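You operate a simulated robot arm through the tools that you are given. There is no shell and no other tool. Be economical: measure what you need, move in short steps, check, and stop when the job is done.

The job below is to be done with a simulated robot arm. You get a single attempt, and the scene is never put back.

JOB
Stack the box that says "nuts" from the press end of the parts bench on top of the box that says "pedals".

It is judged by the outcome, as a careful person would: the job done as asked, and still so three seconds after it is handed in. It fails if anything else is knocked over, pushed out of place, dropped, spilled or broken.

ROBOT AND FRAMES
A 6-joint arm with a two-finger parallel gripper, fixed in place. Base frame: the origin is at the foot of the arm, x ahead of it, y to its left, z up; the work surface is at about z = 0. Units: mm, rad, N and s.
With the tool pointing down near the work surface it reaches from about 140 to 580 mm from the base axis. Its first joint turns from -1.152 to 1.152 rad. Payload 2.1 kg.
The tool frame sits at the grasp point between the pads (the TCP): z along the fingers, y along the line on which they close. The tips reach 30 mm beyond it. Largest opening 94 mm; finger width 28, thickness 10; the body of the gripper, 50 by 96 mm, starts 55 mm behind the TCP.
Orientation is that of the tool frame in the base frame, as [roll, pitch, yaw] about the fixed x, y, z axes, in that order (R = Rz(yaw) Ry(pitch) Rx(roll)). With the fingers straight down and closing along the base's y, the tool's x points along the base's -x, its y along +y and its z along -z.

CONTROLS
- The arm moves only by the tool arm_command. Its argument "increments" is a list that holds one entry, the list of rows, each a list of 7 numbers: the shift along the tool's x, y, z in mm, then the turn, a rotation vector about the tool's x, y, z in rad, then the closure, from 0 (fully open) to 1 (shut). In form: [[[tx, ty, tz, rx, ry, rz, hand], ...]]. A call has 1 to 8 rows; each row shifts and turns the commanded pose from where the row before left it, along the tool's axes as they then stand. Each row takes 0.2 s and may step no farther than 50 mm and 0.15 rad from the row before; otherwise, or with a gripper value out of range, the whole call is refused. Where a pose cannot be reached the arm comes as near as it can. A force on the tool above 40 N (or 10 N above the force at the start of the call, whichever is more), or a blocked arm, ends the call early, and 0.2 s more pass. The fingers move at their own pace (about 72 mm/s each) and stop on an object; they squeeze with about 39 N. The grip force told is the motor's: it shows also when the fingers shut on nothing. Time passes only in rows, and 0.2 s behind the last, so rows that do not move let the fingers close. It gives the time, the measured TCP pose, the force on the tool (base axes), the opening and the grip force at its end, in the units of the frame above (readings bear some noise).
- Cameras (640 x 400 px; columns grow to the right, rows downward): "scene" is fixed at [32.8, -366.6, 467.9]; the picture's right is [0.92, -0.39, 0.00], its down [-0.28, -0.65, -0.70] and it looks along [0.28, 0.65, -0.71] (base axes); focal length 229 px, centre (320, 200). "wrist" rides on the gripper at [-37, 0, -58] in the tool frame; the picture's right is [0.00, -1.00, 0.00], its down [0.97, 0.00, -0.24] and it looks along [0.24, 0.00, 0.97] (tool axes); focal length 218 px, centre (320, 200).
- camera(camera): a new picture of that camera. The clock stands still meanwhile.
- pixel_to_xyz(camera, pixels): for up to 12 pixels [column, row] of the newest picture of that camera ("zoom" is the newest enlarged one), the place [x, y, z] in the base frame of the surface seen there, good to about 3 mm. The clock stands still meanwhile.
- zoom(camera, box): a new picture of the part [left, top, right, bottom] of that camera's present view, enlarged. The clock stands still meanwhile.
- close_job(): hands the job in; it is judged then, once.

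Go step by step. Measure first, check grasps and placings, and put right what went wrong. The budget is 60 turns and 22 pictures, counting those below and the enlarged ones. Unless the task says otherwise, let go and move clear before handing in, and close with one line.

The tools are called after "Request:" as a command line: name --argument value ..., lists and objects as JSON in quotes. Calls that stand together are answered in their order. arm_command: Moves the arm, as the interface text tells. Its arguments: {"type":"object","properties":{"increments":{"type":"array","items":{"type":"array","items":{"type":"array","items":{"type":"number"}}}}},"required":["increments"]} The other tools are called the same way: camera (camera) takes a picture; pixel_to_xyz (camera, pixels) gives the place of the surface under pixels of a picture; zoom (camera, box) takes an enlarged picture of a part of a camera's view; close_job () hands the job in.

At the start:

```text
time: 0.0
tcp_pos: [241.0, -131.7, 287.1]
tool_rot: [3.141, 0.002, -3.14]
ft_force: [-1.3, -0.3, 0.3]
opening: 94.2
grip_force: 0.0
```

scene: 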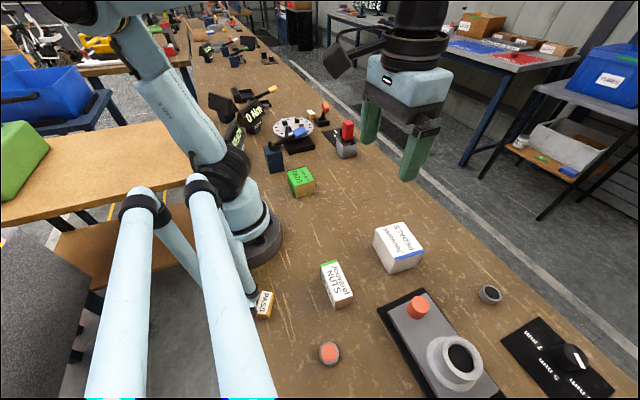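
wrist: 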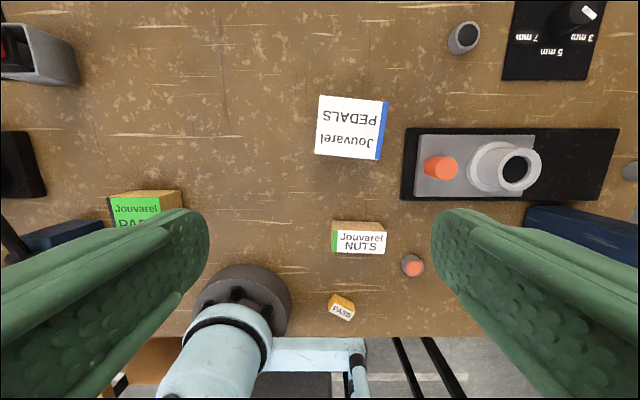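

The pictures show a NUTS box at scene (337,284) and a PEDALS box at (398,247), with a press-like device next to them. I'll zoom in and measure both.

Request:
zoom --camera "scene" --box '[240, 200, 480, 350]'

Request:
zoom --camera "scene" --box '[180, 60, 380, 200]'

Request:
pixel_to_xyz --camera "wrist" --pixels '[[332, 231], [386, 233], [385, 253], [332, 252], [333, 221], [384, 223], [320, 96], [389, 103], [381, 160], [314, 153], [350, 128], [360, 190]]'

Request:
pixel_to_xyz --camera "scene" --pixels '[[320, 265], [337, 260], [353, 293], [334, 307], [328, 275], [340, 292], [374, 232], [408, 223], [424, 252], [388, 262], [398, 243], [345, 300]]'

```text
2.67 times, centred on (360, 275) of scene
```

zoom: 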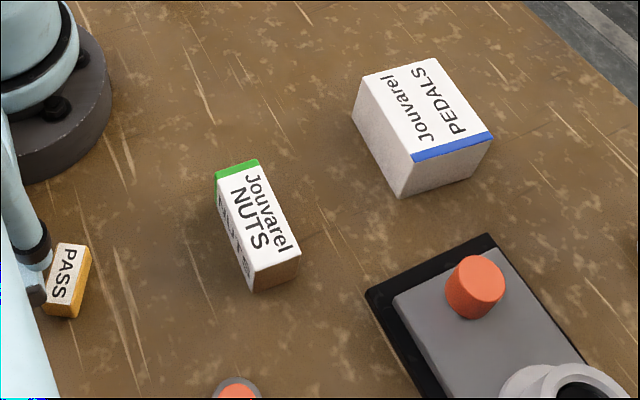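

```text
2.86 times, centred on (280, 130) of scene
```

zoom: 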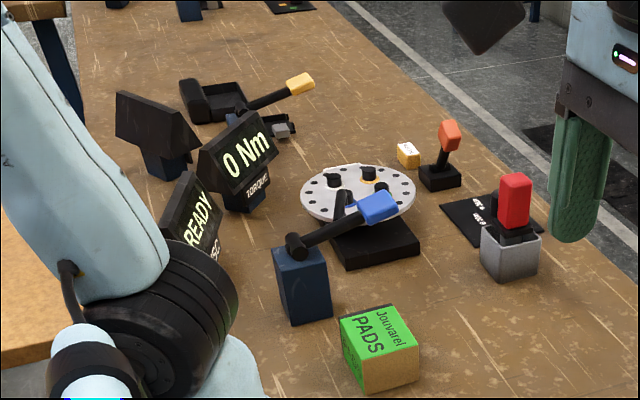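

```text
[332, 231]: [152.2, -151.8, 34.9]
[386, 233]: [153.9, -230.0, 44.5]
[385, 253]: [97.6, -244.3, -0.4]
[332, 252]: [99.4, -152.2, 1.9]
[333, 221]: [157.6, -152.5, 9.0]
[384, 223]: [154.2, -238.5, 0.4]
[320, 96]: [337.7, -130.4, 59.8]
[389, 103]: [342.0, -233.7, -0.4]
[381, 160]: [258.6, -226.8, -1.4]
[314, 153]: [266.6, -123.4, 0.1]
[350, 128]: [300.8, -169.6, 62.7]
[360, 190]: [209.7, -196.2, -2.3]
```

```text
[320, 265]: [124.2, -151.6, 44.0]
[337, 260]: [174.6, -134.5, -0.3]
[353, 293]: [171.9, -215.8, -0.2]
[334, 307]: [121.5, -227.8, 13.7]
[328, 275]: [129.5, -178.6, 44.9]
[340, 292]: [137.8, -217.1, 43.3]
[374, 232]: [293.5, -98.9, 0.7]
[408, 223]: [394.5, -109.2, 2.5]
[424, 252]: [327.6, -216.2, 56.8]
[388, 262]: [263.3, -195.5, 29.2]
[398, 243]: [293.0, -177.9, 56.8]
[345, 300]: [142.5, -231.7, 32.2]
```

Only one NUTS box is near the press: from wrist pixels (332,231)-(385,253) its centre is about (138,-190), about 33 x 80 x 44 mm. PEDALS is centred near (299,-171) with its top at about 58. I'll move above NUTS and turn the gripper a quarter turn so it closes on the 33 mm width.

Request:
arm_command --increments '[[[34.2, -19.4, 0, 0, 0, 0, 0], [34.2, -19.4, 0, 0, 0, 0, 0], [34.2, -19.4, 0, 0, 0, 0, 0], [0, 0, 0, 0, 0, 0.15, 0], [0, 0, 0, 0, 0, 0.15, 0], [0, 0, 0, 0, 0, 0.15, 0], [0, 0, 0, 0, 0, 0.15, 0], [0, 0, 0, 0, 0, 0.15, 0]]]'

Request:
arm_command --increments '[[[0, 0, 0, 0, 0, 0.15, 0], [0, 0, 0, 0, 0, 0.15, 0], [0, 0, 0, 0, 0, 0.15, 0], [0, 0, 0, 0, 0, 0.15, 0], [0, 0, 0, 0, 0, 0.15, 0], [0, 0, 0, 0, 0, 0.1, 0], [0, 0, 40, 0, 0, 0, 0], [0, 0, 40, 0, 0, 0, 0]]]'

Request:
camera --camera "wrist"

```text
time: 1.8
tcp_pos: [138.5, -190.3, 286.0]
tool_rot: [3.141, 0.003, 2.391]
ft_force: [0.2, 0.9, -0.4]
opening: 93.9
grip_force: 0.0
```

```text
time: 3.6
tcp_pos: [138.8, -191.4, 207.4]
tool_rot: [3.141, 0.001, 1.543]
ft_force: [0.0, 0.0, 0.2]
opening: 94.0
grip_force: 0.1
```

```text
17 pictures are left
```

wrist: 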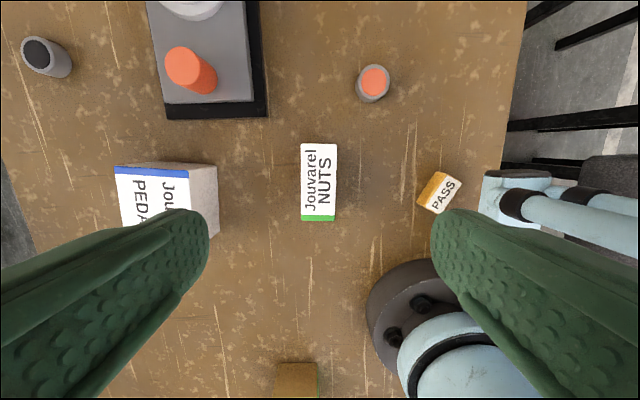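

The NUTS box is centred between the fingers (columns 301-337) and aligned. I'll descend to about z=36 and check.

Request:
arm_command --increments '[[[0, 0, 40, 0, 0, 0, 0], [0, 0, 40, 0, 0, 0, 0], [0, 0, 40, 0, 0, 0, 0], [0, 0, 30, 0, 0, 0, 0], [0, 0, 21, 0, 0, 0, 0], [0, 0, 0, 0, 0, 0, 0]]]'

Request:
camera --camera "scene"

```text
time: 5.0
tcp_pos: [138.8, -189.7, 35.1]
tool_rot: [3.14, -0.001, 1.544]
ft_force: [-0.3, 0.0, -0.7]
opening: 94.1
grip_force: 0.1
```

```text
16 pictures are left
```

scene: 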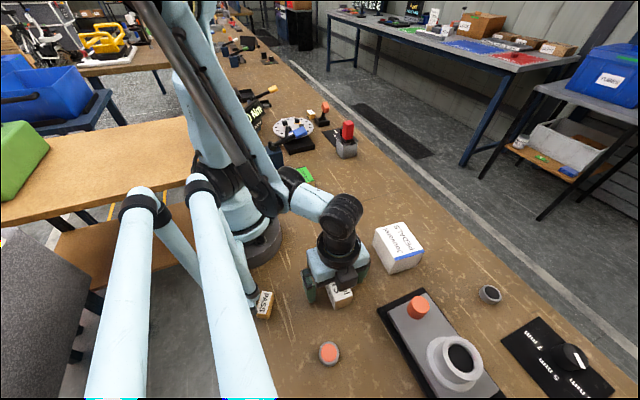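

The fingers straddle the box at z=35 with no contact force, and nothing else is disturbed. I'll close the gripper and lift a little.

Request:
arm_command --increments '[[[0, 0, 0, 0, 0, 0, 1], [0, 0, 0, 0, 0, 0, 1], [0, 0, 0, 0, 0, 0, 1], [0, 0, 0, 0, 0, 0, 1]]]'

Request:
arm_command --increments '[[[0, 0, -15, 0, 0, 0, 1], [0, 0, -25, 0, 0, 0, 1], [0, 0, -35, 0, 0, 0, 1], [0, 0, -40, 0, 0, 0, 1], [0, 0, 0, 0, 0, 0, 1]]]'

Request:
camera --camera "scene"

Request:
camera --camera "wrist"

```text
time: 6.0
tcp_pos: [137.7, -190.0, 35.9]
tool_rot: [3.139, 0.0, 1.543]
ft_force: [-0.6, -0.1, -0.1]
opening: 39.8
grip_force: 38.9
```

```text
time: 7.2
tcp_pos: [141.6, -190.4, 149.8]
tool_rot: [3.139, 0.0, 1.546]
ft_force: [-1.1, 0.3, -1.0]
opening: 39.8
grip_force: 39.3
```

```text
15 pictures are left
```

scene: 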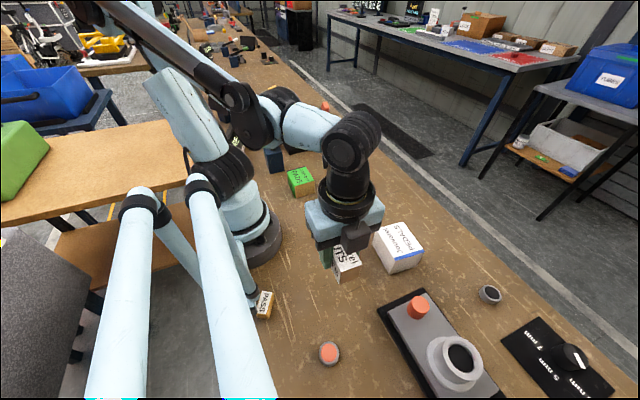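

```text
14 pictures are left
```

wrist: 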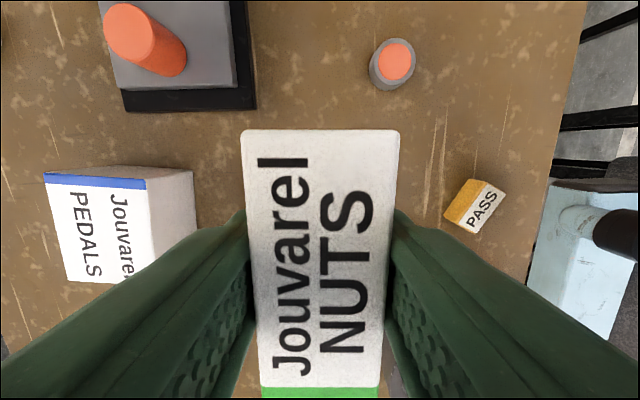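

NUTS is held upright (opening 39.8, grip 39 N), with its bottom about 36 mm below the TCP. I'll re-measure the PEDALS top before carrying it over.

Request:
pixel_to_xyz --camera "scene" --pixels '[[377, 231], [404, 224], [421, 248], [390, 257], [398, 236], [410, 240], [395, 245], [405, 230]]'

Request:
pixel_to_xyz --camera "wrist" --pixels '[[47, 174], [145, 180], [68, 278], [100, 230], [120, 200], [148, 230]]'

Request:
arm_command --increments '[[[0, 0, -20, 0, 0, 0, 1], [5, 39, 0, 0, 0, 0, 1], [5, 39, 0, 0, 0, 0, 1], [5, 39, 0, 0, 0, 0, 1], [4, 37, 0, 0, 0, 0.065, 1], [0, 0, 0, 0, 0, 0, 1]]]'

Request:
camera --camera "wrist"

Request:
camera --camera "scene"

```text
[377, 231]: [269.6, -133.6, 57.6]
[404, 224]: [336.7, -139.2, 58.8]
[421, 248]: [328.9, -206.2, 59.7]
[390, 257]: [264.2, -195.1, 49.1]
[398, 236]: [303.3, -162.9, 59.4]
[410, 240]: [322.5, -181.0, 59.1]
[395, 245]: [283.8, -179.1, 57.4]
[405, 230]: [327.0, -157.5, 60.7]
```

```text
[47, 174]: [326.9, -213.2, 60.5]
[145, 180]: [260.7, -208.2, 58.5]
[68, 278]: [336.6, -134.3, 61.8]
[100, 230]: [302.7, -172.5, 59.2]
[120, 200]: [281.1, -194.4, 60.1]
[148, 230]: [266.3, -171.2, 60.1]
```

```text
time: 8.6
tcp_pos: [296.0, -174.5, 170.8]
tool_rot: [3.138, -0.001, 1.478]
ft_force: [-0.1, -0.3, -1.3]
opening: 39.8
grip_force: 39.0
```

```text
13 pictures are left
```

wrist: 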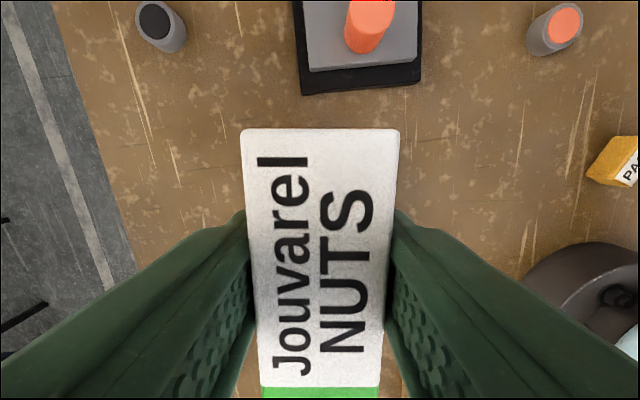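

```text
12 pictures are left
```

scene: 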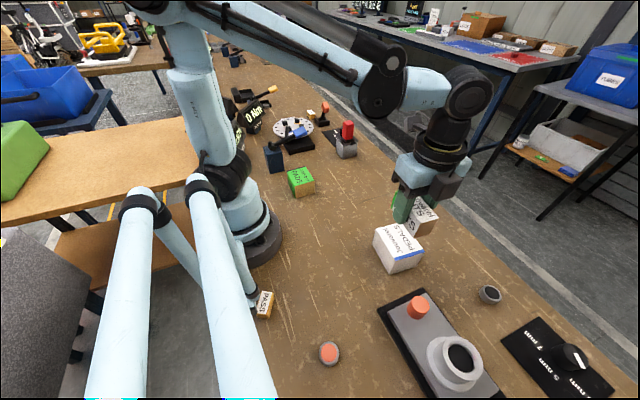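

PEDALS' top is at z≈59.5, centred near (298.5,-170), and NUTS hangs above it with about 3-4 mm of offset to fix. I'll correct that and go down to just above contact (TCP ≈ 95.5).

Request:
arm_command --increments '[[[4.2, 2.1, 0, 0, 0, 0, 1], [0, 0, 35, 0, 0, 0, 1], [0, 0, 25, 0, 0, 0, 1], [0, 0, 8, 0, 0, 0, 1], [0, 0, 3, 0, 0, 0, 1], [0, 0, 0, 0, 0, 0, 1]]]'

Request:
zoom --camera "scene" --box '[350, 160, 510, 285]'

```text
time: 10.0
tcp_pos: [296.4, -170.8, 100.0]
tool_rot: [3.14, -0.003, 1.478]
ft_force: [0.0, -0.4, -1.2]
opening: 39.7
grip_force: 39.1
```

```text
3.20 times, centred on (430, 222) of scene
```

zoom: 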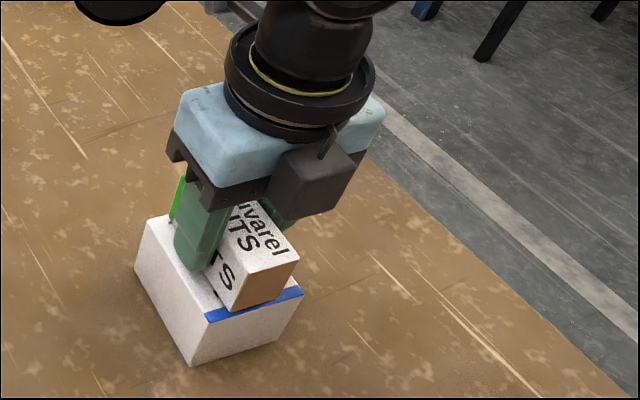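

It's well centred with about 4 mm to go and no contact force yet. I'll lower in 1 mm steps and watch the force.

Request:
arm_command --increments '[[[0, 1.5, 1, 0, 0, 0, 1], [0, 0, 1, 0, 0, 0, 1], [0, 0, 1, 0, 0, 0, 1], [0, 0, 0, 0, 0, 0, 1]]]'

```text
time: 11.0
tcp_pos: [297.0, -171.4, 97.7]
tool_rot: [3.139, -0.001, 1.479]
ft_force: [0.3, -0.2, -0.7]
opening: 39.9
grip_force: 39.0
```

There is still no contact at z=97.7, so I'll continue down.

Request:
arm_command --increments '[[[0, 0, 1, 0, 0, 0, 1], [0, 0, 0, 0, 0, 0, 1]]]'

Request:
arm_command --increments '[[[0, 0, 1, 0, 0, 0, 1], [0, 0, 0, 0, 0, 0, 1]]]'

```text
time: 11.6
tcp_pos: [297.1, -170.6, 95.8]
tool_rot: [3.139, -0.001, 1.479]
ft_force: [-0.3, -0.4, -1.0]
opening: 40.1
grip_force: 39.0
```

```text
time: 12.2
tcp_pos: [298.1, -170.5, 95.6]
tool_rot: [3.14, 0.001, 1.478]
ft_force: [-3.4, 1.1, 32.6]
opening: 39.6
grip_force: 38.6
```

Contact shows as 32 N upward at z=95.6, so the box is seated. I'll ease off slightly and then open gently.

Request:
arm_command --increments '[[[0, 0, -0.7, 0, 0, 0, 1], [0, 0, 0, 0, 0, 0, 1]]]'

Request:
arm_command --increments '[[[0, 0, 0, 0, 0, 0, 0.5], [0, 0, 0, 0, 0, 0, 0.3], [0, 0, 0, 0, 0, 0, 0.1], [0, 0, 0, 0, 0, 0, 0.1]]]'

Request:
zoom --camera "scene" --box '[350, 160, 510, 285]'

```text
time: 12.8
tcp_pos: [298.1, -171.2, 96.2]
tool_rot: [3.139, -0.001, 1.477]
ft_force: [0.1, -0.4, -0.9]
opening: 39.8
grip_force: 39.3
```

```text
time: 13.8
tcp_pos: [297.8, -170.8, 96.9]
tool_rot: [3.14, -0.001, 1.479]
ft_force: [0.9, -0.1, -0.3]
opening: 84.5
grip_force: 0.1
```

```text
3.20 times, centred on (430, 222) of scene
```

zoom: 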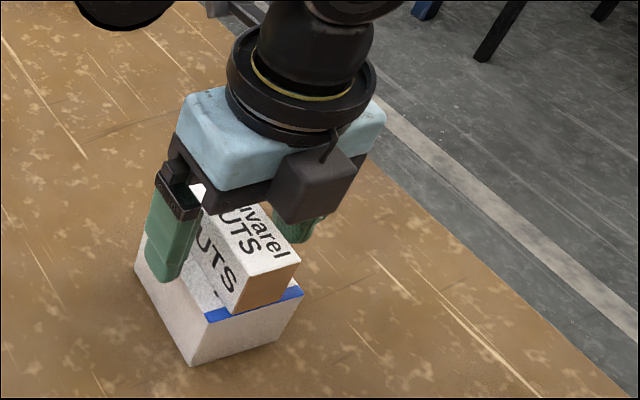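

The fingers are open and NUTS rests flat on PEDALS. I'll lift straight up and clear, then check.

Request:
arm_command --increments '[[[0, 0, -15, 0, 0, 0, 0.1], [0, 0, -30, 0, 0, 0, 0.1], [0, 0, -40, 0, 0, 0, 0.1], [0, 0, -40, 0, 0, 0, 0.1], [0, 0, -20, 0, 0, 0, 0.1], [0, 0, 0, 0, 0, 0, 0.1]]]'

Request:
camera --camera "scene"

Request:
camera --camera "wrist"

```text
time: 15.2
tcp_pos: [298.0, -169.9, 242.6]
tool_rot: [3.139, -0.001, 1.478]
ft_force: [0.1, 0.2, -0.6]
opening: 84.2
grip_force: 0.1
```

```text
9 pictures are left
```

scene: 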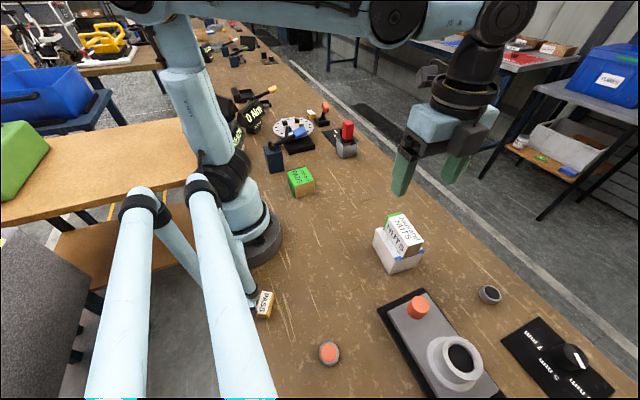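

```text
8 pictures are left
```

wrist: 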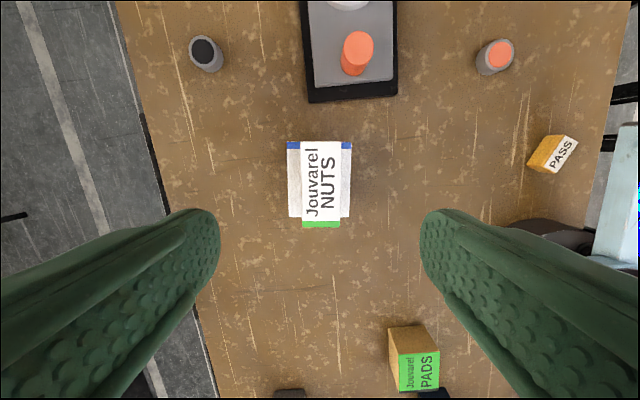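

NUTS sits centred and flat on PEDALS (wrist pixels 300-340, 140-228). The gripper is clear and everything else is where it was, so I'm handing it in.

Request:
close_job

```text
The job is handed in.
```

The "nuts" box is stacked squarely on top of the "pedals" box, the gripper is clear, and nothing else was moved.
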